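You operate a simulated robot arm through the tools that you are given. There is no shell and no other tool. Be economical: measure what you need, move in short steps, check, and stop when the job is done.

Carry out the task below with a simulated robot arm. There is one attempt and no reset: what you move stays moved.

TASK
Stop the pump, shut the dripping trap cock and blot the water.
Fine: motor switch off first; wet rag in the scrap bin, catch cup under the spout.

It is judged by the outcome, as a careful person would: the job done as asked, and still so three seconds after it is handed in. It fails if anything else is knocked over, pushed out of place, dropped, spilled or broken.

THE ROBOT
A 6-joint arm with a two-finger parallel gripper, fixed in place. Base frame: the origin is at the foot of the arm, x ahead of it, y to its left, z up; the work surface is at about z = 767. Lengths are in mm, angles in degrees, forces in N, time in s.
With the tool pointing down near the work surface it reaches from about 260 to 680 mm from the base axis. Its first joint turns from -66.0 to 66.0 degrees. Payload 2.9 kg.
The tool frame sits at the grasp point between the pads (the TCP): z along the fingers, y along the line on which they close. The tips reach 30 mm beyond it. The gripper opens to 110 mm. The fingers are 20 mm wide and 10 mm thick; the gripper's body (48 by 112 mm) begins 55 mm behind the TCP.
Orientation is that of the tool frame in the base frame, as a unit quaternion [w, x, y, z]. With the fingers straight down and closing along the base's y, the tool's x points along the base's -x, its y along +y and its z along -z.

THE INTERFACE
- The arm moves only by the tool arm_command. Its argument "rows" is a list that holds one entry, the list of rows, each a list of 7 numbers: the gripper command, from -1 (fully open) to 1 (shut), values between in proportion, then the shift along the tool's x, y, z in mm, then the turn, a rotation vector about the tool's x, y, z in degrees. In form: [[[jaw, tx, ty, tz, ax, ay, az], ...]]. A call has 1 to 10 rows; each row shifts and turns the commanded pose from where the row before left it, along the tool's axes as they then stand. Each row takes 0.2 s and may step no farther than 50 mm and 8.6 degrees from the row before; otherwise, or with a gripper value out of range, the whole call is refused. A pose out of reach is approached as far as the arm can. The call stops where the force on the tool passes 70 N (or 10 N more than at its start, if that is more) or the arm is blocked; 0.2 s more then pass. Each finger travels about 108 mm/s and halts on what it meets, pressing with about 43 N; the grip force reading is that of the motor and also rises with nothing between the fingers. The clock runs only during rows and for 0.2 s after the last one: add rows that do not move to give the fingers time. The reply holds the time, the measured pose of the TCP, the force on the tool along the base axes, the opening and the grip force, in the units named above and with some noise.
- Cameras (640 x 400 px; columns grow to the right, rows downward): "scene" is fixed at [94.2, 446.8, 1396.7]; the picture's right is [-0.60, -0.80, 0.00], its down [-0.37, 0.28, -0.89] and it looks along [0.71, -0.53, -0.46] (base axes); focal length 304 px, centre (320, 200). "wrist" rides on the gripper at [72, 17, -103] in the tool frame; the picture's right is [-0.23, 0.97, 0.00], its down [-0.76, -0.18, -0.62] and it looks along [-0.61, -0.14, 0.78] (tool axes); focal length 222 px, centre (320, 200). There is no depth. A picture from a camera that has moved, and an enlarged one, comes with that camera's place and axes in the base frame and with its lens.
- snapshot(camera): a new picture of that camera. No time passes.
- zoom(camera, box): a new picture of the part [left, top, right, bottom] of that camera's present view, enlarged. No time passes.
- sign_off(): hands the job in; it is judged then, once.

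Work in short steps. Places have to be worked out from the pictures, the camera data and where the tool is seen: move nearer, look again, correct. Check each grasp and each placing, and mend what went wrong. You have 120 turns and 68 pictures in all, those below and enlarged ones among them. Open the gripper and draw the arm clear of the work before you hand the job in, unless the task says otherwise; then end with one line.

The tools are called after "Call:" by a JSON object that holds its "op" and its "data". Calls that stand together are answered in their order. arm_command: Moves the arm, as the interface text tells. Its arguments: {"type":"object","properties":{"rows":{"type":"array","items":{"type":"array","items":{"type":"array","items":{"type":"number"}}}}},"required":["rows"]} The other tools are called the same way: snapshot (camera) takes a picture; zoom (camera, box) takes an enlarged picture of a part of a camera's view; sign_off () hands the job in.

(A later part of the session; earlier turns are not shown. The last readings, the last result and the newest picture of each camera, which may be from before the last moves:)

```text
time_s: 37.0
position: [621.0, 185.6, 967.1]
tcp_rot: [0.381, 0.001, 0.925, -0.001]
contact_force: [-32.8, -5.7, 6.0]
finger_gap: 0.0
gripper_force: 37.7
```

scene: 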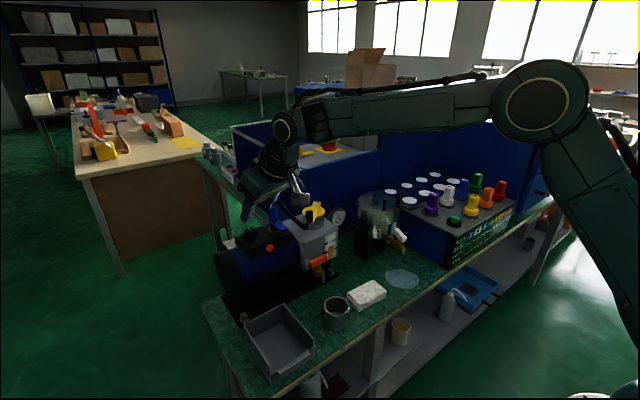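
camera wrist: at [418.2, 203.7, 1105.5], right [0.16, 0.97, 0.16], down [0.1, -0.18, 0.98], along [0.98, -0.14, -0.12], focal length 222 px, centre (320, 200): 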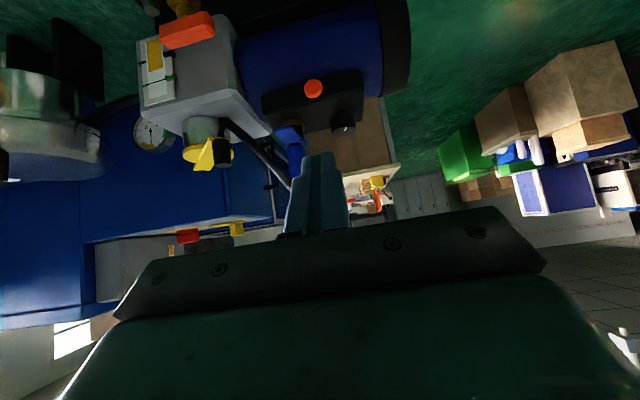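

The button yielded softly over about 4–5 mm, then bottomed out: it is a real push switch. I back off and look whether it latched in.

Call:
{"op": "arm_command", "data": {"rows": [[[1, 10.6, 0, -10.6, 0, 0, 0], [1, 28, 0, -28, 0, 0, 0], [1, 0, 0, -45, 0, 0, 0], [1, 0, 0, -45, 0, 0, 0], [1, 0, 0, 0, 0, 0, 0]]]}}

Call:
{"op": "zoom", "data": {"camera": "scene", "box": [240, 218, 290, 250]}}

Call:
{"op": "zoom", "data": {"camera": "scene", "box": [325, 200, 355, 230]}}

```text
time_s: 38.2
position: [506.7, 181.7, 1034.6]
tcp_rot: [0.383, 0.0, 0.924, 0.001]
contact_force: [-0.1, -0.4, -0.5]
finger_gap: 0.0
gripper_force: 37.4
```

```text
12.50 times, centred on (265, 234) of scene
camera zoom: at [94.2, 446.8, 1396.7], right [-0.6, -0.8, 0.0], down [-0.37, 0.28, -0.89], along [0.71, -0.53, -0.46], focal length 3797 px, centre (1008, -225)
```

zoom: 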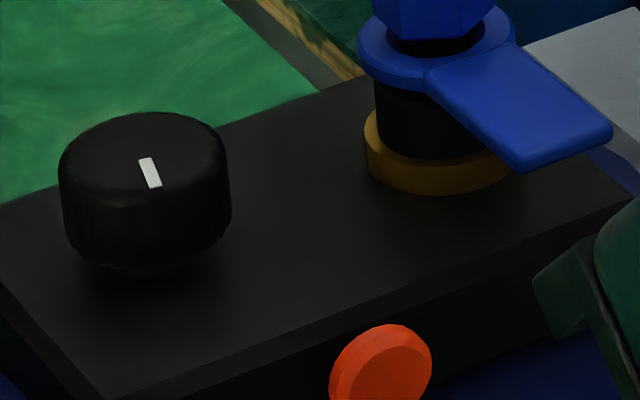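

```text
13.33 times, centred on (340, 215) of scene
camera zoom: at [94.2, 446.8, 1396.7], right [-0.6, -0.8, 0.0], down [-0.37, 0.28, -0.89], along [0.71, -0.53, -0.46], focal length 4050 px, centre (53, 0)
```

zoom: 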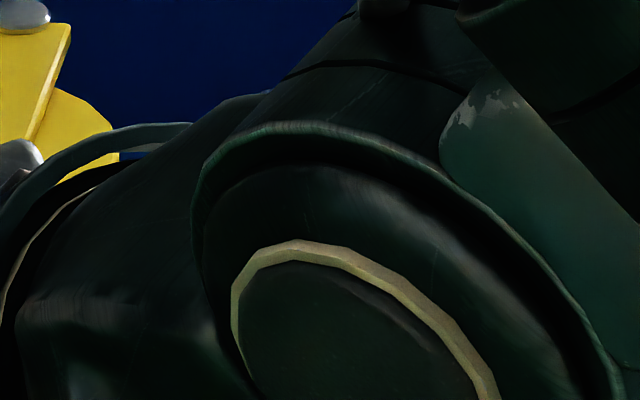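

The button is springy and momentary (came back out) — like an overload reset/stop button — while the rotary knob holds its position, so I still take the knob as the motor switch. I check whether it has an end stop near 180° with one more stroke.

Call:
{"op": "arm_command", "data": {"rows": [[[0.24, -28, 0, -28, 0, 0, 0], [0.24, 0, 0, 0, 0, 7.5, 0], [0.24, 0, 0, 0, 0, 7.5, 0], [0.24, 0, 0, 0, 3.85, 0, 6.65], [0.24, 0, 0, 0, 3.85, 0, 6.65], [0.24, 0, 0, 0, 3.85, 0, 6.65], [0.24, -23.5, 24.5, 19.5, 0, 0, 0], [0.24, -23.5, 24.5, 19.5, 0, 0, 0], [0.24, -23.5, 24.5, 19.5, 0, 0, 0], [0.24, 0, 0, 0, 0, 0, 0]]]}}

```text
time_s: 40.4
position: [617.6, 219.1, 1053.0]
tcp_rot: [0.252, 0.192, 0.947, -0.051]
contact_force: [-0.2, -0.4, 0.0]
finger_gap: 41.9
gripper_force: 0.1
```

Call:
{"op": "arm_command", "data": {"rows": [[[0.24, -29.2, 20.3, 14.7, 0, 0, 0], [0.24, 0, 0, 0, 0, 0, 0], [0.24, 0, 0, 25, 0, 0, 0], [0.24, 0, 0, 20, 0, 0, 0], [0.24, 0, 0, 15, 0, 0, 0], [0.24, 0, 0, 0, 0, 0, 0]]]}}

```text
time_s: 41.8
position: [683.4, 210.8, 1003.6]
tcp_rot: [0.254, 0.192, 0.947, -0.052]
contact_force: [0.8, 0.2, -0.6]
finger_gap: 41.8
gripper_force: 0.1
```

Call:
{"op": "arm_command", "data": {"rows": [[[0.24, 0, 3, 0, 0, 0, 0], [0.7, 0, 0, 0, 0, 0, 0], [0.7, 0, 0, 0, 0, 0, 0], [0.7, -0.12, -2.0, 0.07, -4, 0, -6.9], [0.7, -0.12, -2.0, 0.07, -4, 0, -6.9], [0.7, -0.12, -2.0, 0.07, -4, 0, -6.9], [0.7, -0.12, -2.0, 0.07, -4, 0, -6.9], [0.7, -0.12, -2.0, 0.07, -4, 0, -6.9]]]}}

Call:
{"op": "zoom", "data": {"camera": "wrist", "box": [170, 60, 450, 260]}}

```text
time_s: 43.6
position: [684.2, 208.0, 1006.3]
tcp_rot: [0.256, -0.145, 0.955, 0.04]
contact_force: [3.5, 18.4, -8.7]
finger_gap: 31.3
gripper_force: 44.9
```

```text
2.00 times, centred on (310, 160) of wrist
camera zoom: at [568.8, 188.7, 1058.4], right [-0.1, 0.99, 0.12], down [0.38, -0.07, 0.92], along [0.92, 0.14, -0.37], focal length 444 px, centre (340, 280)
```

zoom: 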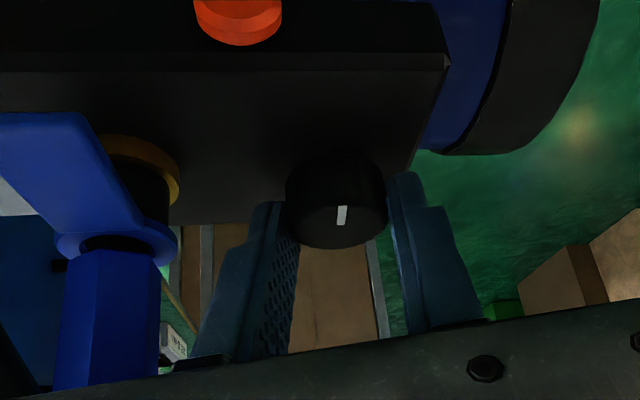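

The knob stopped following at ≈184°, with the grip slipping: that is an end stop at 180°, i.e. a two-ended switch now at its other end. I leave it there, release and retreat, levelling the tool.

Call:
{"op": "arm_command", "data": {"rows": [[[0.24, 0, 0, 0, 0, 0, 0], [0.24, 0, 0, 0, 0, 0, 0], [0.24, 0, 0, -45, 0, 0, 0], [0.24, 0, 0, -45, 0, 0, 0], [0.24, 0, 0, -45, 0, 0, 0], [0.24, 0, 0, -45, 0, 0, 0], [0.24, 0, 0, 0, 0, 7.5, 0], [0.24, 0, 0, 0, 0, 7.5, 0], [0.24, 0, 0, 0, 0, 7.5, 0], [0.24, 0, 0, 0, 0, 7.5, 0]]]}}

Call:
{"op": "arm_command", "data": {"rows": [[[0.24, 0, 0, 0, 0, 0, 8.4], [0.24, 0, 0, 0, 0, 0, 8.4], [0.24, 10, -45, 0, 0, 0, 0], [0.24, 10, -45, 0, 0, 0, 0], [0.24, 10, -45, 0, 0, 0, 0], [0.24, 10, -45, 0, 0, 0, 0], [0.24, 10, -45, 0, 0, 0, 0], [0.24, 10, -45, 0, 0, 0, 0], [0.24, 10, -45, 0, 0, 0, 0], [0.24, 0, 0, 0, 0, 0, 0]]]}}

```text
time_s: 45.8
position: [587.9, 175.5, 1156.1]
tcp_rot: [-0.001, -0.147, 0.989, 0.001]
contact_force: [-0.2, -0.7, -0.6]
finger_gap: 42.0
gripper_force: 0.1
out of reach, approached as far as the arm can: row 10
```

```text
time_s: 48.0
position: [524.2, -138.7, 1158.4]
tcp_rot: [0.0, 0.0, 1.0, 0.0]
contact_force: [0.1, 0.5, 0.4]
finger_gap: 41.6
gripper_force: 0.0
```

Call:
{"op": "arm_command", "data": {"rows": [[[0.24, 24, -5, 42, 0, 0, 0], [0.24, 24, -5, 42, 0, 0, 0], [0.24, 24, -5, 42, 0, 0, 0], [0.24, 0, 0, 0, 0, 0, 0]]]}}

Call:
{"op": "zoom", "data": {"camera": "wrist", "box": [180, 40, 460, 240]}}

Call:
{"op": "zoom", "data": {"camera": "scene", "box": [240, 210, 290, 250]}}

```text
time_s: 49.0
position: [533.3, -179.1, 1097.9]
tcp_rot: [-0.002, -0.001, 1.0, 0.0]
contact_force: [-0.2, 0.0, -0.8]
finger_gap: 41.9
gripper_force: 0.0
out of reach, approached as far as the arm can: row 1, 2, 3
```

```text
2.00 times, centred on (320, 140) of wrist
camera zoom: at [461.9, -163.9, 1200.9], right [0.23, 0.97, 0.0], down [0.76, -0.18, 0.62], along [0.6, -0.14, -0.78], focal length 444 px, centre (320, 320)
```

zoom: 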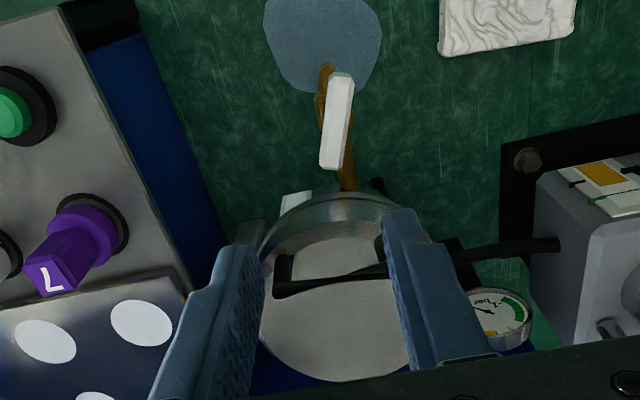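

```text
10.00 times, centred on (265, 230) of scene
camera zoom: at [94.2, 446.8, 1396.7], right [-0.6, -0.8, 0.0], down [-0.37, 0.28, -0.89], along [0.71, -0.53, -0.46], focal length 3038 px, centre (870, -100)
```

zoom: 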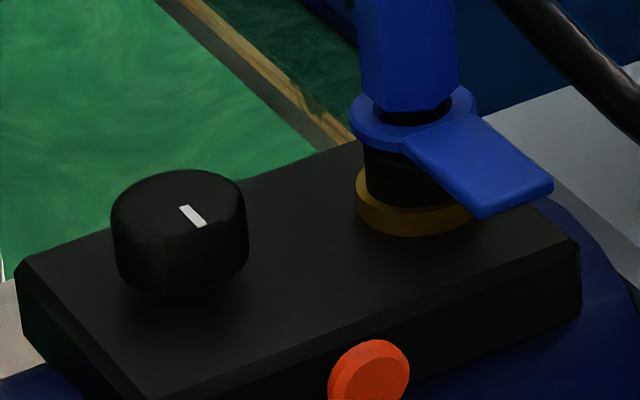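

The switch pointer sits at ≈184°, confirmed. The arm reported an odd reach limit; I do a small test move to see where the commanded pose stands.

Call:
{"op": "arm_command", "data": {"rows": [[[0.24, 5, 0, 0, 0, 0, 0], [0.24, 0, 0, 0, 0, 0, 0]]]}}

```text
time_s: 49.6
position: [531.1, -181.4, 1100.8]
tcp_rot: [-0.002, 0.0, 1.0, 0.001]
contact_force: [-0.5, 0.1, -0.4]
finger_gap: 41.6
gripper_force: 0.0
out of reach, approached as far as the arm can: row 1
```

Call:
{"op": "arm_command", "data": {"rows": [[[0.24, 0, 0, -40, 0, 0, 0], [0.24, 0, 0, -40, 0, 0, 0], [0.24, 0, 0, -40, 0, 0, 0], [0.24, 0, 0, 0, 0, 0, 0]]]}}

```text
time_s: 50.6
position: [528.4, -186.8, 1222.8]
tcp_rot: [-0.001, 0.0, 1.0, 0.001]
contact_force: [-0.3, -0.4, -0.4]
finger_gap: 41.9
gripper_force: 0.0
```

Call:
{"op": "arm_command", "data": {"rows": [[[0.24, 30, 10, 0, 0, 0, 0], [0.24, 30, 10, 0, 0, 0, 0], [0.24, 0, 0, 0, 0, 0, 0]]]}}

Call:
{"op": "snapshot", "data": {"camera": "scene"}}

```text
time_s: 51.4
position: [471.8, -163.4, 1223.0]
tcp_rot: [0.001, -0.001, 1.0, 0.0]
contact_force: [0.5, -0.2, 1.2]
finger_gap: 41.6
gripper_force: 0.1
```

```text
22 pictures are left
```

scene: 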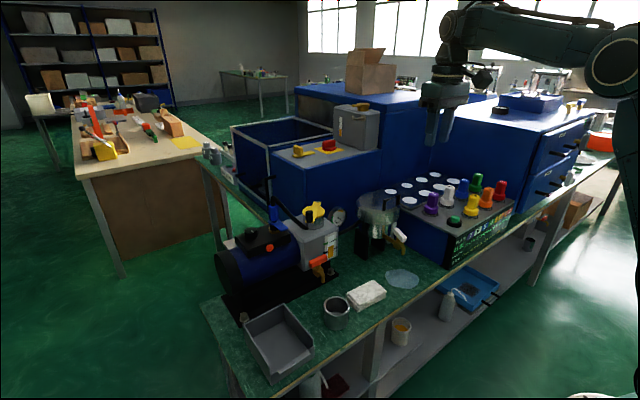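

The arm is free here. I descend in smaller steps.

Call:
{"op": "arm_command", "data": {"rows": [[[0.24, 0, 0, 40, 0, 0, 0], [0.24, 0, 0, 40, 0, 0, 0], [0.24, 0, 0, 40, 0, 0, 0], [0.24, 0, 0, 0, 0, 0, 0]]]}}

```text
time_s: 52.4
position: [470.8, -160.8, 1104.9]
tcp_rot: [0.001, 0.0, 1.0, 0.001]
contact_force: [-0.2, 0.6, 0.2]
finger_gap: 41.7
gripper_force: 0.1
```

The handle runs from about (512,-163) to (560,-179), centre ≈(536,-171), top ≈914: it stands 18° off the pipe, so turning clockwise ≈72° brings it square across the pipe (shut, like the orange drain). I yaw 18° to match and hover above it.

Call:
{"op": "arm_command", "data": {"rows": [[[0.24, 0, 0, 0, 0, 0, 6], [0.24, 0, 0, 0, 0, 0, 6], [0.24, 0, 0, 0, 0, 0, 6], [0.24, -16.3, 2.6, 33.7, 0, 0, 0], [0.24, -16.3, 2.6, 33.7, 0, 0, 0], [0.24, -16.3, 2.6, 33.7, 0, 0, 0], [0.24, -16.3, 2.6, 33.7, 0, 0, 0], [0.24, 0, 0, 0, 0, 0, 0]]]}}

Call:
{"op": "zoom", "data": {"camera": "wrist", "box": [180, 40, 460, 240]}}

Call:
{"op": "zoom", "data": {"camera": "scene", "box": [350, 190, 450, 270]}}

```text
time_s: 54.2
position: [534.3, -170.2, 967.1]
tcp_rot: [0.0, 0.156, 0.988, 0.0]
contact_force: [0.0, 1.0, -0.7]
finger_gap: 41.8
gripper_force: 0.1
```

```text
2.00 times, centred on (320, 140) of wrist
camera zoom: at [470.3, -132.7, 1068.7], right [0.52, 0.86, 0.0], down [0.67, -0.4, 0.62], along [0.53, -0.32, -0.78], focal length 444 px, centre (320, 320)
```

zoom: 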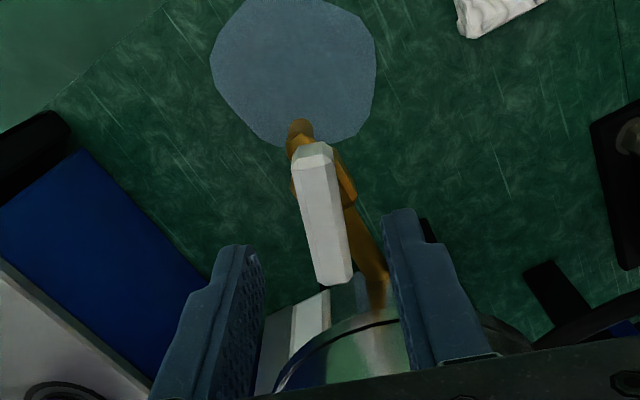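

```text
5.00 times, centred on (400, 230) of scene
camera zoom: at [94.2, 446.8, 1396.7], right [-0.6, -0.8, 0.0], down [-0.37, 0.28, -0.89], along [0.71, -0.53, -0.46], focal length 1519 px, centre (-80, 50)
```

zoom: 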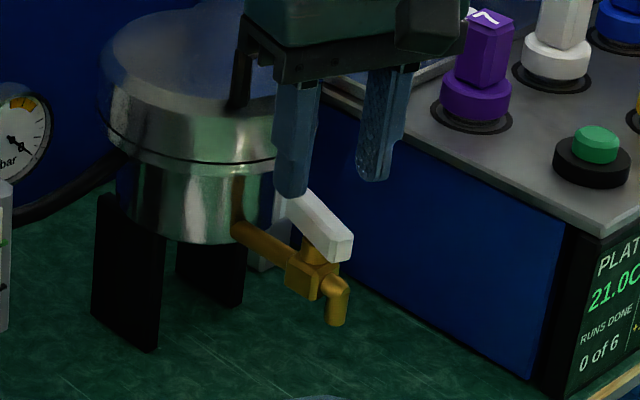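

The gauge needle has swung over to 0, so the pump is confirmed stopped. The handle is centred at (537,-171), at −21°; I trim and descend over it to z≈927.

Call:
{"op": "arm_command", "data": {"rows": [[[0.24, -2.8, 0, 15, 0, 0, 3], [0.24, 0, 0, 15, 0, 0, 0], [0.24, 0, 0, 10, 0, 0, 0], [0.24, 0, 0, 0, 0, 0, 0], [0.9, 0, 0, 0, 0, 0, 0], [0.9, 0, 0, 0, 0, 0, 0], [0.9, 0, 0, 0, 0, 0, 0]]]}}

```text
time_s: 55.8
position: [538.1, -170.7, 926.7]
tcp_rot: [0.001, 0.179, 0.984, 0.001]
contact_force: [10.9, 24.9, -4.6]
finger_gap: 14.5
gripper_force: 44.2
```

Gripped (14.5 mm) with some side force; I ease +2 mm and turn clockwise 32° first.

Call:
{"op": "arm_command", "data": {"rows": [[[0.9, 0, 2, 0, 0, 0, 0], [0.9, 0, 0, 0, 0, 0, 8], [0.9, 0, 0, 0, 0, 0, 8], [0.9, 0, 0, 0, 0, 0, 8], [0.9, 0, 0, 0, 0, 0, 8]]]}}

Call:
{"op": "zoom", "data": {"camera": "scene", "box": [350, 190, 450, 270]}}

```text
time_s: 57.1
position: [534.0, -164.1, 930.2]
tcp_rot: [-0.013, 0.431, 0.902, 0.002]
contact_force: [-23.1, 7.4, 10.5]
finger_gap: 15.7
gripper_force: 9.8
stopped in row 5: the force on the tool passed its limit (the readings are from after the stop); the commanded pose is now the measured one
```

```text
5.00 times, centred on (400, 230) of scene
camera zoom: at [93.5, 447.0, 1396.6], right [-0.6, -0.8, 0.0], down [-0.37, 0.27, -0.89], along [0.71, -0.53, -0.46], focal length 1519 px, centre (-80, 50)
```

zoom: 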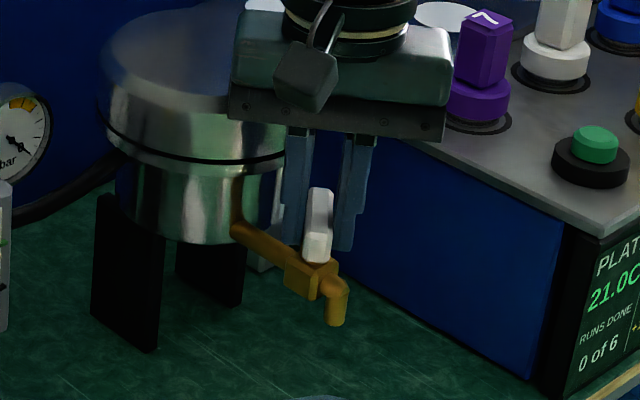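

The handle turned partly (about 30°), but the pivot seems off the handle's centre, building side force. I look from the wrist to locate the stem.

Call:
{"op": "zoom", "data": {"camera": "wrist", "box": [180, 40, 460, 240]}}

```text
2.00 times, centred on (320, 140) of wrist
camera zoom: at [503.0, -99.2, 1034.8], right [0.9, 0.44, -0.01], down [0.35, -0.71, 0.61], along [0.25, -0.55, -0.8], focal length 444 px, centre (320, 320)
```

zoom: 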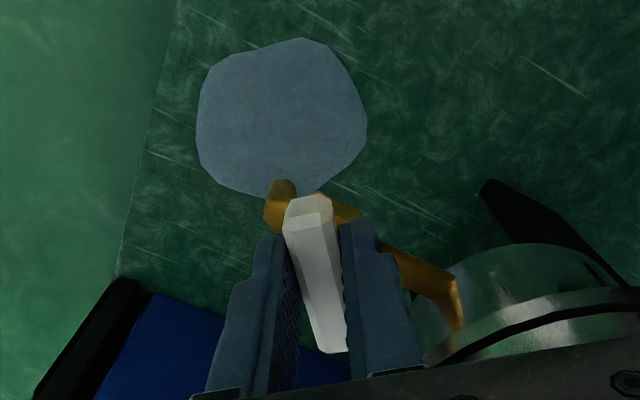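

The handle's centre is fixed at (536,-170) so the pivot is central; the hand had slid along it. I open, recentre, match −56° and regrip.

Call:
{"op": "arm_command", "data": {"rows": [[[0.24, 0, 0, 0, 0, 0, 0], [0.24, 0, 0, 0, 0, 0, 0], [0.24, -5.9, -2.2, 3, 0, 0, 5], [0.24, 0, 0, 0, 0, 0, 0], [0.9, 0, 0, 0, 0, 0, 0], [0.9, 0, 0, 0, 0, 0, 0]]]}}

```text
time_s: 57.9
position: [534.0, -159.8, 929.7]
tcp_rot: [-0.018, 0.443, 0.896, 0.003]
contact_force: [-13.3, 10.9, 6.9]
finger_gap: 41.8
gripper_force: 0.0
stopped in row 3: the force on the tool passed its limit (the readings are from after the stop); the commanded pose is now the measured one
```

Something pushes the hand toward −x — most likely the palm against the pot's lid handle. I raise straight up, turn the tool back to yaw 0 with the fingers closing, and check the pot; then I will push the handle end instead.

Call:
{"op": "arm_command", "data": {"rows": [[[0.24, 0, 0, -30, 0, 0, 0], [0.24, 0, 0, -40, 0, 0, 0], [0.24, 0, 0, 0, 0, 0, -8], [0.24, 0, 0, 0, 0, 0, -8], [0.24, 0, 0, 0, 0, 0, -8], [0.6, 0, 0, 0, 0, 0, -8], [1, 0, 0, 0, 0, 0, -8], [1, 0, 0, 0, 0, 0, -8], [1, 0, 0, 0, 0, 0, -5], [1, 0, 0, 0, 0, 0, 0]]]}}

Call:
{"op": "zoom", "data": {"camera": "scene", "box": [330, 180, 450, 300]}}

```text
time_s: 60.1
position: [538.2, -163.0, 998.7]
tcp_rot: [-0.012, 0.0, 1.0, 0.01]
contact_force: [-0.2, -0.2, -0.2]
finger_gap: 0.0
gripper_force: 37.6
```

```text
3.33 times, centred on (390, 240) of scene
camera zoom: at [94.2, 446.8, 1396.7], right [-0.6, -0.8, 0.0], down [-0.37, 0.28, -0.89], along [0.71, -0.53, -0.46], focal length 1013 px, centre (87, 67)
```

zoom: 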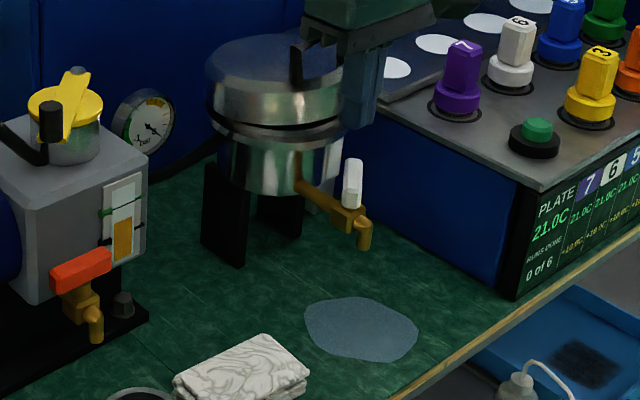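

The pot stands as before and the handle is at about −56°. I go to the robot side of its near end with closed fingers, descend, and push +x.

Call:
{"op": "arm_command", "data": {"rows": [[[1, 22, 8, 0, 0, 0, 0], [1, 22, 8, 0, 0, 0, 0], [1, 0, 0, 35, 0, 0, 0], [1, 0, 0, 33, 0, 0, 0], [1, 0, 0, 0, 0, 0, 0]]]}}

Call:
{"op": "zoom", "data": {"camera": "scene", "box": [340, 190, 440, 270]}}

```text
time_s: 61.3
position: [491.6, -147.7, 931.6]
tcp_rot: [-0.012, 0.001, 1.0, 0.009]
contact_force: [-0.6, 0.2, -0.7]
finger_gap: 0.0
gripper_force: 37.7
```

```text
5.00 times, centred on (390, 230) of scene
camera zoom: at [94.2, 446.8, 1396.7], right [-0.6, -0.8, 0.0], down [-0.37, 0.28, -0.89], along [0.71, -0.53, -0.46], focal length 1519 px, centre (-30, 50)
```

zoom: 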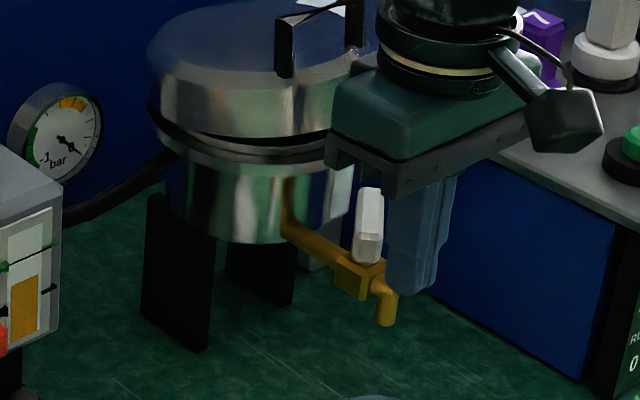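

The lid of the pot looks slightly tilted (gap at its front) — I disturbed it and will reseat it after the cock. First I push the handle end.

Call:
{"op": "arm_command", "data": {"rows": [[[1, -6, 0, 2, 0, 0, 0], [1, -5, 0, 1, 0, 0, 0], [1, -5, 0, 0, 0, 0, 0], [1, -4, 0, 0, 0, 0, 0], [1, -3, 0, 0, 0, 0, 0], [1, 0, 0, 0, 0, 0, 0]]]}}

```text
time_s: 62.7
position: [515.9, -143.6, 927.5]
tcp_rot: [-0.013, -0.002, 1.0, 0.011]
contact_force: [-9.9, 18.3, 2.7]
finger_gap: 0.0
gripper_force: 37.5
```

Call:
{"op": "arm_command", "data": {"rows": [[[1, -3, -2, 0, 0, 0, 0], [1, -2, 0, 0, 0, 0, 0], [1, 0, 0, 0, 0, 0, 0]]]}}

Call:
{"op": "zoom", "data": {"camera": "wrist", "box": [160, 40, 480, 240]}}

```text
time_s: 63.5
position: [518.8, -141.4, 929.2]
tcp_rot: [-0.016, -0.006, 1.0, 0.014]
contact_force: [-15.2, 42.5, 6.2]
finger_gap: 0.1
gripper_force: 37.4
```

```text
2.00 times, centred on (320, 140) of wrist
camera zoom: at [448.8, -129.9, 1033.9], right [0.22, 0.98, 0.02], down [0.78, -0.18, 0.59], along [0.58, -0.11, -0.8], focal length 444 px, centre (320, 320)
```

zoom: 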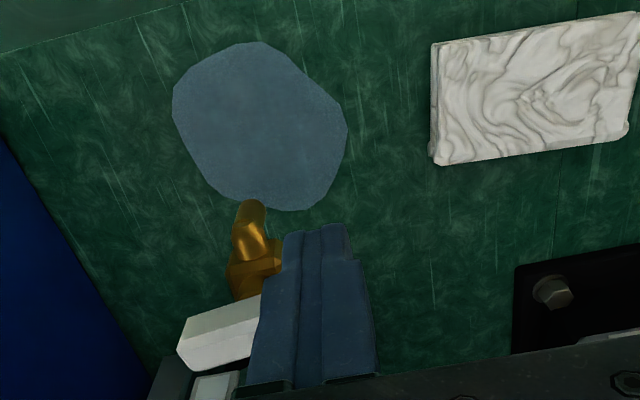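

The handle is at about −83°; the finger has slipped to its end face. I back off, shift inward along the handle and push the last bit.

Call:
{"op": "arm_command", "data": {"rows": [[[1, 12, 4, -2, 0, 0, 0], [1, 12, 0, 0, 0, 0, 0], [1, 0, -12, 0, 0, 0, 0], [1, 0, -9, 0, 0, 0, 0], [1, -8, 0, 0, 0, 0, 0], [1, -5, 0, 0, 0, 0, 0], [1, -4, 0, 0, 0, 0, 0], [1, 0, 0, 0, 0, 0, 0]]]}}

```text
time_s: 65.3
position: [513.6, -164.9, 930.6]
tcp_rot: [-0.013, 0.0, 1.0, 0.01]
contact_force: [-1.4, 0.9, 0.8]
finger_gap: 0.1
gripper_force: 37.9
```

Call:
{"op": "arm_command", "data": {"rows": [[[1, 0, 7, 0, 0, 0, 0], [1, -3, 0, 0, 0, 0, 0], [1, -2, 0, 0, 0, 0, 0], [1, 0, 0, 0, 0, 0, 0]]]}}

Call:
{"op": "arm_command", "data": {"rows": [[[1, -2, 0, 0, 0, 0, 0], [1, 0, 0, 0, 0, 0, 0]]]}}

```text
time_s: 66.3
position: [516.0, -158.4, 931.1]
tcp_rot: [-0.013, 0.0, 1.0, 0.01]
contact_force: [-0.8, 0.7, -0.7]
finger_gap: 0.0
gripper_force: 38.0
```

```text
time_s: 66.9
position: [520.5, -158.5, 930.1]
tcp_rot: [-0.012, 0.001, 1.0, 0.009]
contact_force: [-0.2, 0.1, 0.1]
finger_gap: 0.1
gripper_force: 38.0
```

No contact yet with the finger face at x≈530, so the handle may already be square. I look.

Call:
{"op": "zoom", "data": {"camera": "wrist", "box": [200, 100, 400, 240]}}

Call:
{"op": "zoom", "data": {"camera": "scene", "box": [340, 180, 440, 260]}}

```text
2.86 times, centred on (300, 170) of wrist
camera zoom: at [449.9, -144.7, 1035.8], right [0.23, 0.97, 0.01], down [0.78, -0.19, 0.6], along [0.59, -0.13, -0.8], focal length 635 px, centre (377, 286)
```

zoom: 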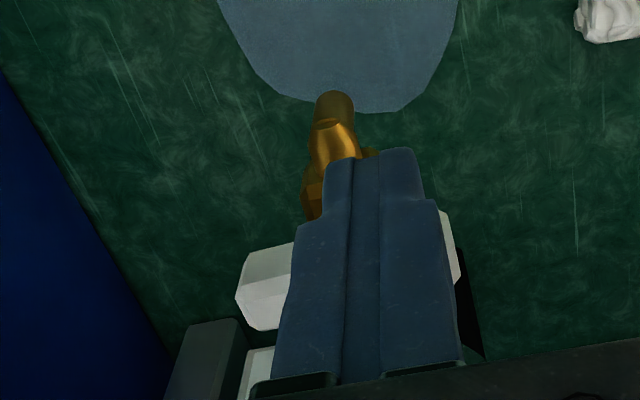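

```text
5.00 times, centred on (390, 220) of scene
camera zoom: at [94.2, 446.8, 1396.7], right [-0.6, -0.8, 0.0], down [-0.37, 0.28, -0.89], along [0.71, -0.53, -0.46], focal length 1519 px, centre (-30, 100)
```

zoom: 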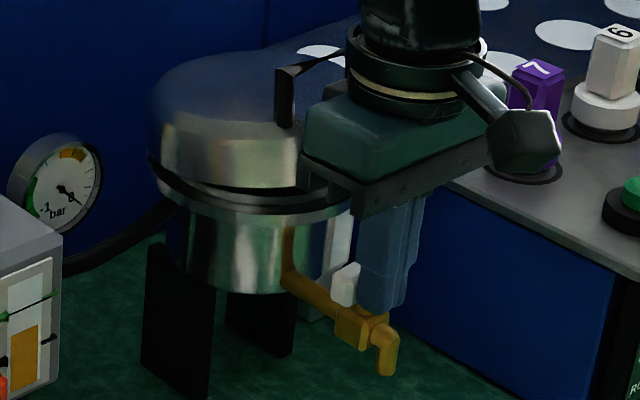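

The handle is now square across the pipe: cock shut. I withdraw toward the robot first, then up, and inspect the tilted lid.

Call:
{"op": "arm_command", "data": {"rows": [[[1, 25, 0, 0, 0, 0, 0], [1, 45, 0, 0, 0, 0, 0], [1, 20, 0, -40, 0, 0, 0], [1, 0, 0, -45, 0, 0, 0], [1, 0, 0, -45, 0, 0, 0], [1, 0, 0, 0, 0, 0, 0]]]}}

Call:
{"op": "zoom", "data": {"camera": "scene", "box": [340, 180, 440, 260]}}

Call:
{"op": "snapshot", "data": {"camera": "wrist"}}

```text
time_s: 68.3
position: [430.6, -157.9, 1060.9]
tcp_rot: [-0.013, 0.001, 1.0, 0.01]
contact_force: [0.1, 0.0, 0.0]
finger_gap: 0.0
gripper_force: 37.3
```

```text
5.00 times, centred on (390, 220) of scene
camera zoom: at [94.2, 446.8, 1396.7], right [-0.6, -0.8, 0.0], down [-0.37, 0.28, -0.89], along [0.71, -0.53, -0.46], focal length 1519 px, centre (-30, 100)
```

zoom: 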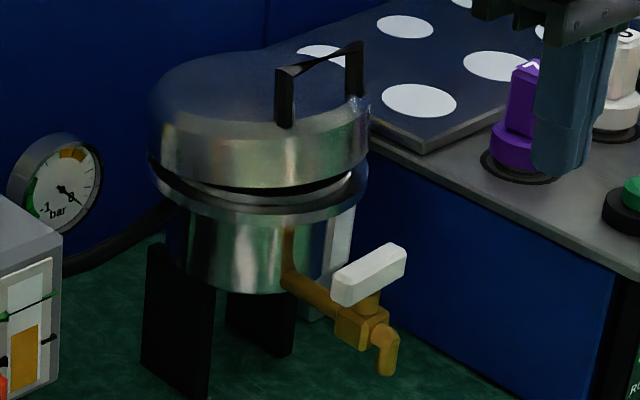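

```text
11 pictures are left
camera wrist: at [362.1, -144.0, 1166.1], right [0.23, 0.97, 0.01], down [0.78, -0.19, 0.6], along [0.59, -0.13, -0.8], focal length 222 px, centre (320, 200)
```

wrist: 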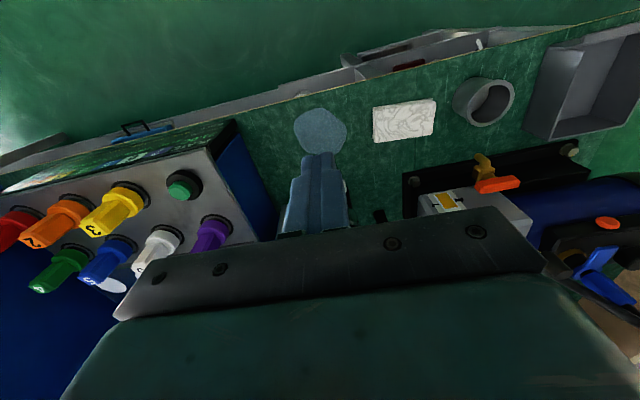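

The lid sits front-high by several mm; its top is at about z 980 (which the palm hit). I'll press it down gently with closed fingers at its front edge, ≈(582,-175), in front of its handle.

Call:
{"op": "arm_command", "data": {"rows": [[[1, -38, -4, -8, 0, 0, 0], [1, -38, -4, -8, 0, 0, 0], [1, -38, -4, 0, 0, 0, 0], [1, -37, -5, 0, 0, 0, 0], [1, 0, 0, 20, 0, 0, 0], [1, 0, 0, 20, 0, 0, 0], [1, 0, 0, 0, 0, 0, 0]]]}}

Call:
{"op": "arm_command", "data": {"rows": [[[1, 0, 0, 8, 0, 0, 0], [1, 0, 0, 6, 0, 0, 0], [1, 0, 0, 0, 0, 0, 0]]]}}

```text
time_s: 69.9
position: [584.4, -174.7, 1036.2]
tcp_rot: [-0.012, 0.0, 1.0, 0.01]
contact_force: [-0.1, 0.6, 0.2]
finger_gap: 0.0
gripper_force: 37.0
```

```text
time_s: 70.7
position: [584.5, -177.2, 1022.1]
tcp_rot: [-0.012, 0.001, 1.0, 0.01]
contact_force: [0.0, -0.6, 0.0]
finger_gap: 0.2
gripper_force: 37.8
```

Tip at z≈992, no contact. I go on in small steps.

Call:
{"op": "arm_command", "data": {"rows": [[[1, 0, 0, 5, 0, 0, 0], [1, 0, 0, 0, 0, 0, 0]]]}}

Call:
{"op": "arm_command", "data": {"rows": [[[1, 0, 0, 5, 0, 0, 0], [1, 0, 0, 0, 0, 0, 0]]]}}

Call:
{"op": "arm_command", "data": {"rows": [[[1, 0, 0, 4, 0, 0, 0], [1, 0, 0, 0, 0, 0, 0]]]}}

Call:
{"op": "arm_command", "data": {"rows": [[[1, 0, 0, 4, 0, 0, 0], [1, 0, 0, 0, 0, 0, 0]]]}}

```text
time_s: 71.3
position: [583.9, -175.9, 1016.7]
tcp_rot: [-0.013, 0.002, 1.0, 0.01]
contact_force: [1.2, 0.5, -0.3]
finger_gap: 0.2
gripper_force: 38.0
```

```text
time_s: 71.9
position: [581.9, -177.7, 1011.0]
tcp_rot: [-0.014, 0.001, 1.0, 0.01]
contact_force: [-14.3, 6.6, 8.1]
finger_gap: 0.0
gripper_force: 37.8
```

```text
time_s: 72.5
position: [578.7, -176.8, 1006.8]
tcp_rot: [-0.017, 0.001, 1.0, 0.011]
contact_force: [-35.7, 5.6, 20.3]
finger_gap: 0.2
gripper_force: 37.5
```

```text
time_s: 73.1
position: [576.1, -176.9, 1002.6]
tcp_rot: [-0.02, 0.003, 1.0, 0.011]
contact_force: [-50.5, -3.1, 25.1]
finger_gap: 0.2
gripper_force: 37.7
```

The tip is sliding off the rounded rim (force mostly −x). I lift off and instead press on the lid's handle bar from above (≈(603,-187)).

Call:
{"op": "arm_command", "data": {"rows": [[[1, 8, 0, -10, 0, 0, 0], [1, 0, 0, -40, 0, 0, 0], [1, 0, 0, -20, 0, 0, 0], [1, -18, -6, 0, 0, 0, 0], [1, -16, -6, 0, 0, 0, 0], [1, 0, 0, 0, 0, 0, 0]]]}}

Call:
{"op": "zoom", "data": {"camera": "scene", "box": [340, 160, 440, 240]}}

```text
time_s: 74.5
position: [605.1, -190.4, 1069.0]
tcp_rot: [-0.012, -0.001, 1.0, 0.01]
contact_force: [-0.7, 0.3, 0.8]
finger_gap: 0.0
gripper_force: 37.7
out of reach, approached as far as the arm can: row 4
```

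```text
5.00 times, centred on (390, 200) of scene
camera zoom: at [94.2, 446.8, 1396.7], right [-0.6, -0.8, 0.0], down [-0.37, 0.28, -0.89], along [0.71, -0.53, -0.46], focal length 1519 px, centre (-30, 200)
```

zoom: 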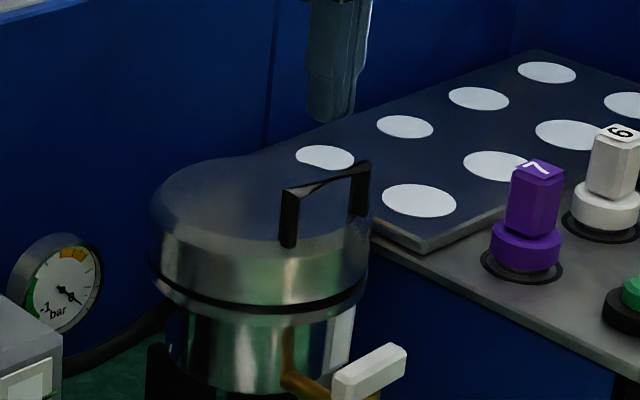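

The lid is seated level again. Next the rag: it lies x≈488–540, y≈−70…23 (≈94×51 mm, about 25 thick), turned ≈6°. I'll grip its +y end across the short side so it can later reach under the spout; first move above (515,1).

Call:
{"op": "arm_command", "data": {"rows": [[[1, 45, 0, 0, 0, 0, 0], [1, 45, 0, 0, 0, 0, 0], [0.5, 0, 48, 0, 0, 0, 0], [0, 0, 48, 0, 0, 0, 0], [-0.45, 0, 48, 0, 0, 0, 0], [-0.45, 0, 48, 0, 0, 0, 0], [-0.45, 0, 0, 0, 0, 0, 0]]]}}

Call:
{"op": "arm_command", "data": {"rows": [[[-0.45, 0, 0, 0, 0, 0, 8], [-0.45, 0, 0, 0, 0, 0, 8], [-0.45, 0, 0, 0, 0, 0, 8], [-0.45, 0, 0, 0, 0, 0, 8], [-0.45, 0, 0, 0, 0, 0, 8], [-0.45, 0, 0, 0, 0, 0, 8], [-0.45, 0, 0, 0, 0, 0, 8], [-0.45, 0, 0, 0, 0, 0, 8], [-0.45, 0, 0, 0, 0, 0, 8], [-0.45, 0, 0, 0, 0, 0, 8]]]}}

Call:
{"op": "arm_command", "data": {"rows": [[[-0.45, 0, 0, 0, 0, 0, 8], [-0.45, 0, 0, 0, 0, 0, 7.7], [-0.45, 0, 0, 0, 0, 0, 0]]]}}

```text
time_s: 76.1
position: [551.2, -11.9, 1104.4]
tcp_rot: [-0.013, 0.001, 1.0, 0.009]
contact_force: [-0.9, 0.3, -0.2]
finger_gap: 79.9
gripper_force: 0.1
out of reach, approached as far as the arm can: row 2, 3, 4, 5, 6
```

```text
time_s: 78.3
position: [552.7, -9.7, 1103.8]
tcp_rot: [-0.016, 0.644, 0.765, 0.0]
contact_force: [-0.1, 0.4, -0.8]
finger_gap: 79.7
gripper_force: 0.2
```

```text
time_s: 79.1
position: [552.5, -10.7, 1105.0]
tcp_rot: [-0.016, 0.742, 0.67, -0.003]
contact_force: [0.0, -0.2, -0.5]
finger_gap: 80.1
gripper_force: 0.1
```

Yaw is right; I remove the small tilt, shift above the rag end and descend to hover.

Call:
{"op": "arm_command", "data": {"rows": [[[-0.45, 8, -38, 0, -1.6, -1.0, 0], [-0.45, 0, 0, 47, 0, 0, 0], [-0.45, 0, 0, 47, 0, 0, 0], [-0.45, 0, 0, 47, 0, 0, 0], [-0.45, 0, 0, 47, 0, 0, 0], [-0.45, 0, 0, 47, 0, 0, 0], [-0.45, 0, 0, 0, 0, 0, 0]]]}}

Call:
{"op": "snapshot", "data": {"camera": "wrist"}}

```text
time_s: 80.4
position: [623.5, 2.3, 988.2]
tcp_rot: [0.012, 0.744, 0.668, 0.018]
contact_force: [-34.0, -3.6, 14.6]
finger_gap: 63.2
gripper_force: 0.1
out of reach, approached as far as the arm can: row 1, 2, 3, 4, 5, 6
stopped in row 6: the force on the tool passed its limit (the readings are from after the stop); the commanded pose is now the measured one
```

```text
9 pictures are left
camera wrist: at [644.7, 70.8, 1093.3], right [0.94, -0.33, 0.04], down [-0.28, -0.74, 0.61], along [-0.17, -0.58, -0.79], focal length 222 px, centre (320, 200)
```

wrist: 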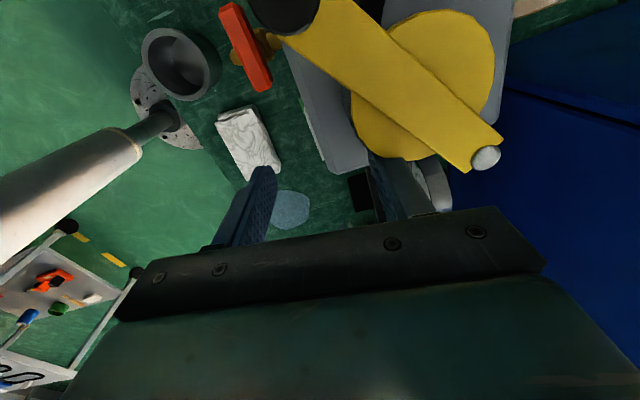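

The solver was stuck at a reach boundary and slid outward, touching the pump area with a finger. I back straight up, away from it, to z≈1220, where the arm was free before.

Call:
{"op": "arm_command", "data": {"rows": [[[-0.45, 0, -8, -8, 0, 0, 0], [-0.45, 0, -8, -20, 0, 0, 0], [-0.45, 0, -8, -40, 0, 0, 0], [-0.45, 0, -8, -40, 0, 0, 0], [-0.45, 0, -10, -40, 0, 0, 0], [-0.45, 0, -10, -40, 0, 0, 0], [-0.45, 0, -10, -40, 0, 0, 0], [-0.45, 0, 0, 0, 0, 0, 0]]]}}

Call:
{"op": "zoom", "data": {"camera": "scene", "box": [215, 180, 445, 330]}}

```text
time_s: 82.2
position: [561.8, 9.1, 1216.9]
tcp_rot: [0.012, 0.743, 0.669, 0.017]
contact_force: [-0.2, -0.2, 0.2]
finger_gap: 79.8
gripper_force: 0.0
out of reach, approached as far as the arm can: row 1
```

```text
2.67 times, centred on (330, 255) of scene
camera zoom: at [94.2, 446.8, 1396.7], right [-0.6, -0.8, 0.0], down [-0.37, 0.28, -0.89], along [0.71, -0.53, -0.46], focal length 810 px, centre (293, 53)
```

zoom: 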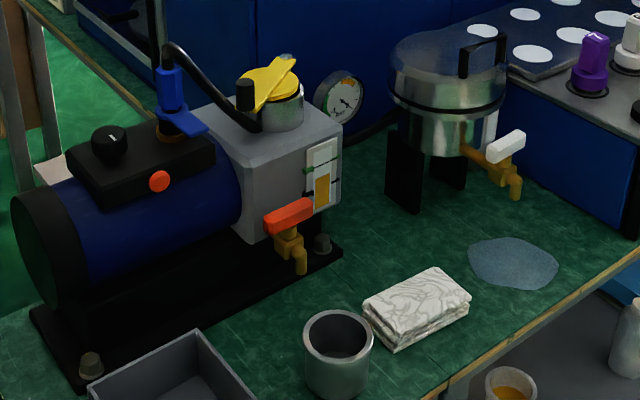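

The yellow valve lever on the pump may have been nudged. I compare it with the first picture.

Call:
{"op": "zoom", "data": {"camera": "scene", "box": [290, 190, 350, 290]}}

```text
4.00 times, centred on (320, 240) of scene
camera zoom: at [94.2, 446.8, 1396.7], right [-0.6, -0.8, 0.0], down [-0.37, 0.28, -0.89], along [0.71, -0.53, -0.46], focal length 1215 px, centre (320, 40)
```

zoom: 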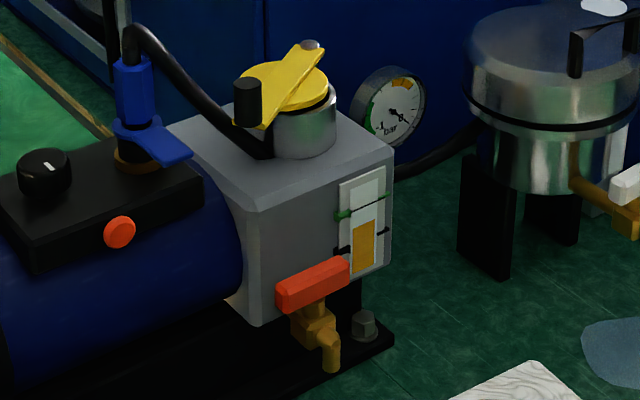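

The yellow swing cover was pushed about 9° around its silver bolt (its black knob moved from ≈(641,75) to ≈(656,84), z≈1005). I'll put it back: rotate the tool back and tilt forward to grip that knob.

Call:
{"op": "arm_command", "data": {"rows": [[[0.3, 0, 0, 0, 0, 0, -8], [0.3, 0, 0, 0, 0, 0, -8], [0.3, 0, 0, 0, 0, 0, -8], [0.3, 0, 0, 0, 0, 0, -8], [0.3, 0, 0, 0, 0, 0, -8], [0.3, 0, 0, 0, 0, 0, -8], [0.3, 0, 0, 0, 0, 0, -8], [0.3, 0, 0, 0, 0, 0, -8], [0.3, 0, 0, 0, 0, 0, -8], [0.3, 0, 0, 0, 0, 0, -8]]]}}

Call:
{"op": "arm_command", "data": {"rows": [[[0.3, 0, 0, 0, 0, 0, -7.7], [0.3, 0, 0, 0, 0, 0, -7.7], [0.3, 0, 0, 0, 0, 0, -7.7], [0.3, 0, 0, 0, 0, -7.5, 0], [0.3, 0, 0, 0, 0, -7.5, 0], [0.3, 0, 0, 0, 0, -7.5, 0], [0.3, 0, 0, 0, 0, -7.5, 0], [0.3, 0, 0, 0, 0, 0, 0]]]}}

```text
time_s: 84.4
position: [560.7, 7.4, 1214.2]
tcp_rot: [0.019, 0.137, 0.99, 0.006]
contact_force: [0.6, -0.3, 0.2]
finger_gap: 38.4
gripper_force: 0.1
```

```text
time_s: 86.2
position: [605.2, 2.7, 1248.7]
tcp_rot: [0.236, -0.06, 0.97, 0.016]
contact_force: [0.5, 0.3, -0.1]
finger_gap: 38.5
gripper_force: 0.1
out of reach, approached as far as the arm can: row 5, 6, 7
```

The arm seems to be in the wrong elbow branch after touching full extension. I extend up to the limit and then pull back to flip it to the normal branch.

Call:
{"op": "arm_command", "data": {"rows": [[[0.3, -18, 0, -35, 0, 0, 0], [0.3, -18, 0, -35, 0, 0, 0], [0.3, 35, 0, -18, 0, 0, 0], [0.3, 35, 0, -18, 0, 0, 0], [0.3, 35, 0, -18, 0, 0, 0], [0.3, 0, 0, 0, 0, 0, 0]]]}}

```text
time_s: 87.6
position: [503.1, -10.9, 1340.9]
tcp_rot: [0.235, -0.06, 0.97, 0.016]
contact_force: [0.7, 0.3, -0.5]
finger_gap: 38.6
gripper_force: 0.0
out of reach, approached as far as the arm can: row 2, 4, 5
```

Call:
{"op": "arm_command", "data": {"rows": [[[0.3, 36, 0, 17, 0, 0, 0], [0.3, 36, 0, 17, 0, 0, 0], [0.3, 36, 0, 17, 0, 0, 0], [0.3, 0, 0, 0, 0, 0, 0]]]}}

Call:
{"op": "snapshot", "data": {"camera": "scene"}}

```text
time_s: 88.6
position: [492.4, -22.1, 1347.0]
tcp_rot: [0.236, -0.061, 0.97, 0.015]
contact_force: [0.4, -0.1, 0.1]
finger_gap: 38.7
gripper_force: 0.0
out of reach, approached as far as the arm can: row 1, 2, 3
```

```text
6 pictures are left
```

scene: 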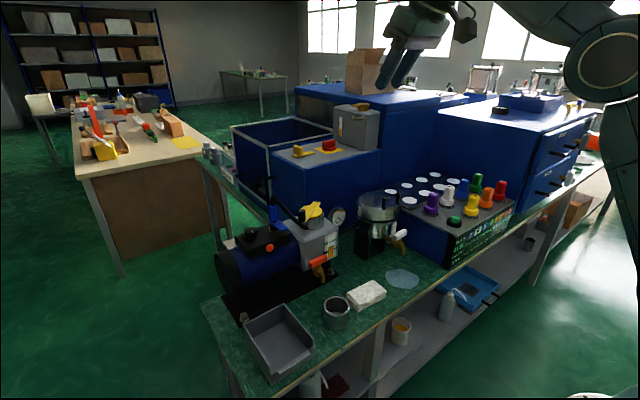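

Still constrained; the forward tilt itself may be the limit up here. I level the tool first, then try to come inward.

Call:
{"op": "arm_command", "data": {"rows": [[[0.3, 0, 0, 0, 0, 7, 0], [0.3, 0, 0, 0, 0, 7, 0], [0.3, 0, 0, 0, 0, 7, 0], [0.3, 0, 0, 0, 0, 6.3, 0], [0.3, 15, 0, 0, 0, 0, 0], [0.3, 30, 0, 10, 0, 0, 0], [0.3, 0, 0, 0, 0, 0, 0]]]}}

```text
time_s: 89.5
position: [493.8, -20.0, 1339.6]
tcp_rot: [0.061, -0.008, 0.998, 0.026]
contact_force: [10.2, -7.9, -13.6]
finger_gap: 38.5
gripper_force: 0.1
out of reach, approached as far as the arm can: row 4
stopped in row 4: the force on the tool passed its limit (the readings are from after the stop); the commanded pose is now the measured one
```

Call:
{"op": "arm_command", "data": {"rows": [[[0.3, 0, 0, 20, 0, 0, 0], [0.3, 0, 0, 30, 0, 0, 0], [0.3, 0, 0, 30, 0, 0, 0], [0.3, 0, 0, 0, 0, 0, 0]]]}}

```text
time_s: 90.5
position: [505.2, -17.0, 1259.0]
tcp_rot: [0.059, -0.008, 0.998, 0.026]
contact_force: [-0.2, 0.0, -0.1]
finger_gap: 38.4
gripper_force: 0.0
```

Call:
{"op": "arm_command", "data": {"rows": [[[0.3, 25, 0, 0, 0, 0, 0], [0.3, 30, 0, 0, 0, 6, -3], [0.3, 25, 0, 0, 0, 0, 0], [0.3, 0, 0, 0, 0, 0, 0]]]}}

```text
time_s: 91.5
position: [423.9, -18.2, 1253.9]
tcp_rot: [0.007, -0.036, 0.999, 0.024]
contact_force: [-0.5, -0.6, 0.6]
finger_gap: 38.5
gripper_force: 0.2
```

Free again, near the starting configuration. I level fully and go to (560,80,1110), from where the forward tilt worked before.

Call:
{"op": "arm_command", "data": {"rows": [[[0.3, 0, 0, 0, 2.7, 0.9, -2.5], [0.3, -27, 18, 29, 0, 0, 0], [0.3, -27, 18, 29, 0, 0, 0], [0.3, -27, 18, 29, 0, 0, 0], [0.3, -27, 18, 29, 0, 0, 0], [0.3, -27, 18, 29, 0, 0, 0], [0.3, 0, 0, 0, 0, 0, 0]]]}}

```text
time_s: 93.1
position: [549.9, 84.1, 1110.8]
tcp_rot: [0.001, -0.056, 0.998, 0.001]
contact_force: [0.3, 0.5, 0.2]
finger_gap: 38.6
gripper_force: 0.0
```

Call:
{"op": "arm_command", "data": {"rows": [[[0.3, 0, 0, 0, 0, -7.5, 0], [0.3, 0, 0, 0, 0, -7.5, 0], [0.3, 0, 0, 0, 0, -7.5, 0], [0.3, 0, 0, 0, 0, -7.5, 0], [0.3, 0, 0, 0, 0, 0, 0]]]}}

```text
time_s: 94.3
position: [546.4, 86.9, 1109.5]
tcp_rot: [0.26, -0.055, 0.964, 0.016]
contact_force: [-0.3, -0.8, -0.2]
finger_gap: 38.6
gripper_force: 0.0
```

Call:
{"op": "arm_command", "data": {"rows": [[[0.3, -20, -7.5, 35.7, 0, 0, 0], [0.3, -20, -7.5, 35.7, 0, 0, 0], [0.3, 0, 0, 0, 0, 0, 0]]]}}

Call:
{"op": "zoom", "data": {"camera": "wrist", "box": [160, 40, 480, 240]}}

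```text
time_s: 95.1
position: [619.5, 77.5, 1068.1]
tcp_rot: [0.259, -0.055, 0.964, 0.016]
contact_force: [0.1, -0.6, -0.4]
finger_gap: 38.3
gripper_force: 0.0
```

```text
2.00 times, centred on (320, 140) of wrist
camera zoom: at [503.3, 80.3, 1121.7], right [0.08, 0.99, 0.12], down [0.36, -0.14, 0.92], along [0.93, -0.04, -0.37], focal length 444 px, centre (320, 320)
```

zoom: 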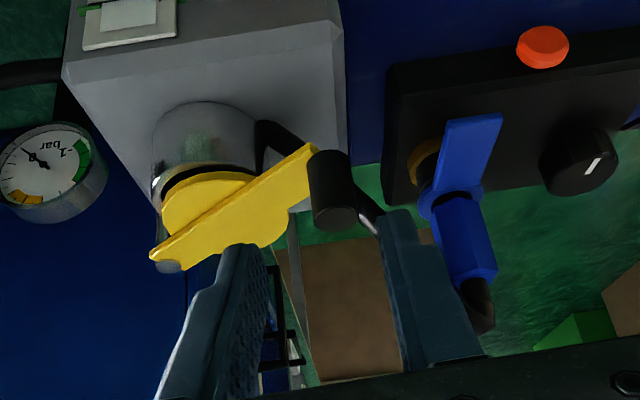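

Knob confirmed at ≈(655,85,1005). I advance onto it, grip, and swing it back by about (−15,−10) mm around its bolt.

Call:
{"op": "arm_command", "data": {"rows": [[[0.3, 0, 3, 25, 0, 0, 0], [0.3, 0, 0, 20, 0, 0, 0], [0.3, 0, 0, 0, 0, 0, 0], [0.8, 0, 0, 0, 0, 0, 0], [0.8, 0, 0, 0, 0, 0, 0], [0.8, 0, 0, 0, 0, 0, 0]]]}}

```text
time_s: 96.5
position: [641.0, 86.2, 1027.4]
tcp_rot: [0.259, -0.056, 0.964, 0.016]
contact_force: [-0.9, 7.7, -2.1]
finger_gap: 16.6
gripper_force: 44.8
```

Call:
{"op": "arm_command", "data": {"rows": [[[0.8, 4.6, -2.7, -2.7, 0, 0, 0], [0.8, 4.6, -2.7, -2.7, 0, 0, 0], [0.8, 4.6, -2.7, -2.7, 0, 0, 0], [0.8, 0, 0, 0, 0, 0, 0]]]}}

```text
time_s: 97.5
position: [624.5, 75.6, 1029.2]
tcp_rot: [0.259, -0.054, 0.964, 0.016]
contact_force: [-4.4, 8.1, 1.7]
finger_gap: 16.6
gripper_force: 44.9
```

It followed with low force. I release, back off along the axis, level the tool, and check.

Call:
{"op": "arm_command", "data": {"rows": [[[0.3, 0, 0, 0, 0, 0, 0], [0.3, 0, 0, 0, 0, 0, 0], [0.3, 0, 0, -40, 0, 0, 0], [0.3, 0, 0, -40, 0, 0, 0], [0.3, 30, 0, -20, 0, 7.5, 0], [0.3, 20, 0, 0, 0, 7.5, 0], [0.3, 20, 0, 0, 0, 7.5, 0], [0.3, 0, 0, 0, 0, 7.5, 0], [0.3, 0, 0, 0, 0, 0, 6.4], [0.3, 0, 0, 0, 0, 0, 0]]]}}

Call:
{"op": "zoom", "data": {"camera": "scene", "box": [220, 190, 420, 330]}}

```text
time_s: 99.7
position: [512.1, 62.0, 1086.1]
tcp_rot: [0.0, -0.001, 1.0, 0.001]
contact_force: [0.6, -0.3, -0.1]
finger_gap: 38.3
gripper_force: 0.0
```

```text
2.86 times, centred on (320, 260) of scene
camera zoom: at [94.2, 446.8, 1396.7], right [-0.6, -0.8, 0.0], down [-0.37, 0.28, -0.89], along [0.71, -0.53, -0.46], focal length 868 px, centre (320, 29)
```

zoom: 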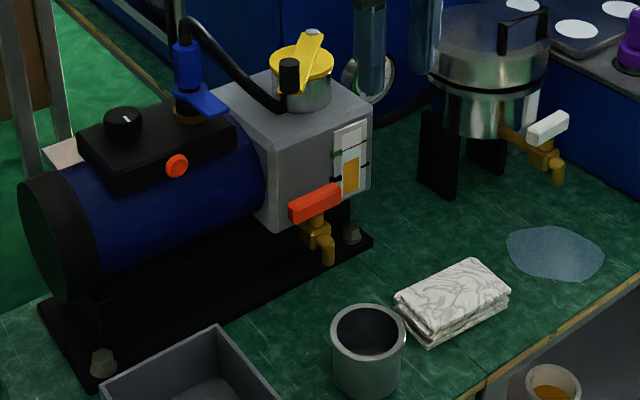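

The yellow cover is back in place. Now the rag: I move over its +y end and yaw 95.7° clockwise with the jaws at 80 mm.

Call:
{"op": "arm_command", "data": {"rows": [[[-0.45, -1.7, -30.5, 0, 0, 0, 0], [-0.45, -1.7, -30.5, 0, 0, 0, 0], [-0.45, 0, 0, 0, 0, 0, 8], [-0.45, 0, 0, 0, 0, 0, 8], [-0.45, 0, 0, 0, 0, 0, 8], [-0.45, 0, 0, 0, 0, 0, 8], [-0.45, 0, 0, 0, 0, 0, 8], [-0.45, 0, 0, 0, 0, 0, 8], [-0.45, 0, 0, 0, 0, 0, 8], [-0.45, 0, 0, 0, 0, 0, 8]]]}}

Call:
{"op": "arm_command", "data": {"rows": [[[-0.45, 0, 0, 0, 0, 0, 8], [-0.45, 0, 0, 0, 0, 0, 8], [-0.45, 0, 0, 0, 0, 0, 8], [-0.45, 0, 0, 0, 0, 0, 7.7], [-0.45, 0, 0, 40, 0, 0, 0], [-0.45, 0, 0, 0, 0, 0, 0]]]}}

```text
time_s: 101.9
position: [518.4, 2.6, 1089.1]
tcp_rot: [0.001, 0.53, 0.848, 0.001]
contact_force: [-0.2, 0.3, 0.3]
finger_gap: 79.9
gripper_force: 0.0
```

```text
time_s: 103.3
position: [516.3, 2.6, 1047.2]
tcp_rot: [0.001, 0.741, 0.671, 0.001]
contact_force: [0.7, 0.1, 0.2]
finger_gap: 79.8
gripper_force: 0.1
```

No reach trouble. I descend to a hover above the rag end.

Call:
{"op": "arm_command", "data": {"rows": [[[-0.45, 0, 0, 45, 0, 0, 0], [-0.45, 0, 0, 45, 0, 0, 0], [-0.45, 0, 0, 45, 0, 0, 0], [-0.45, 0, 0, 45, 0, 0, 0], [-0.45, 0, 0, 20, 0, 0, 0], [-0.45, 0, 0, 0, 0, 0, 0]]]}}

Call:
{"op": "snapshot", "data": {"camera": "wrist"}}

```text
time_s: 104.7
position: [516.3, 4.0, 845.1]
tcp_rot: [0.0, 0.74, 0.672, 0.0]
contact_force: [0.7, 0.4, 0.4]
finger_gap: 79.9
gripper_force: 0.1
```

```text
3 pictures are left
camera wrist: at [539.3, 72.7, 948.9], right [0.95, -0.32, 0.0], down [-0.25, -0.74, 0.62], along [-0.2, -0.59, -0.78], focal length 222 px, centre (320, 200)
```

wrist: 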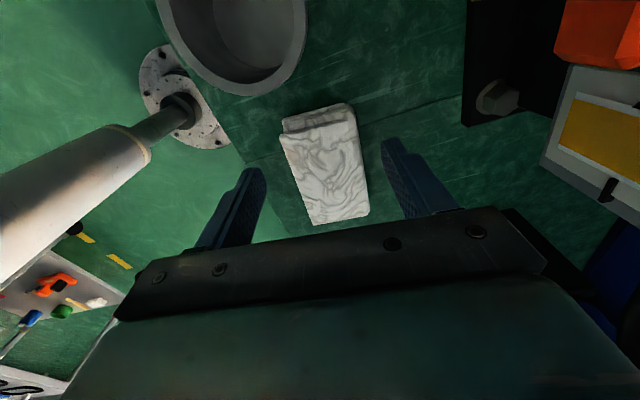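

The rag lies squarely between the fingers. I descend to TCP z≈803 and close.

Call:
{"op": "arm_command", "data": {"rows": [[[-0.45, 0, 0, 20, 0, 0, 0], [-0.45, 0, 0, 15, 0, 0, 0], [-0.45, 0, 0, 6, 0, 0, 0], [0, 0, 0, 0, 0, 0, 0], [0.5, 0, 0, 0, 0, 0, 0], [0.8, 0, 0, 0, 0, 0, 0], [0.8, 0, 0, 0, 0, 0, 0]]]}}

```text
time_s: 106.3
position: [515.8, 1.9, 805.9]
tcp_rot: [0.0, 0.74, 0.672, 0.001]
contact_force: [0.7, 1.1, -0.3]
finger_gap: 56.7
gripper_force: 43.1
```

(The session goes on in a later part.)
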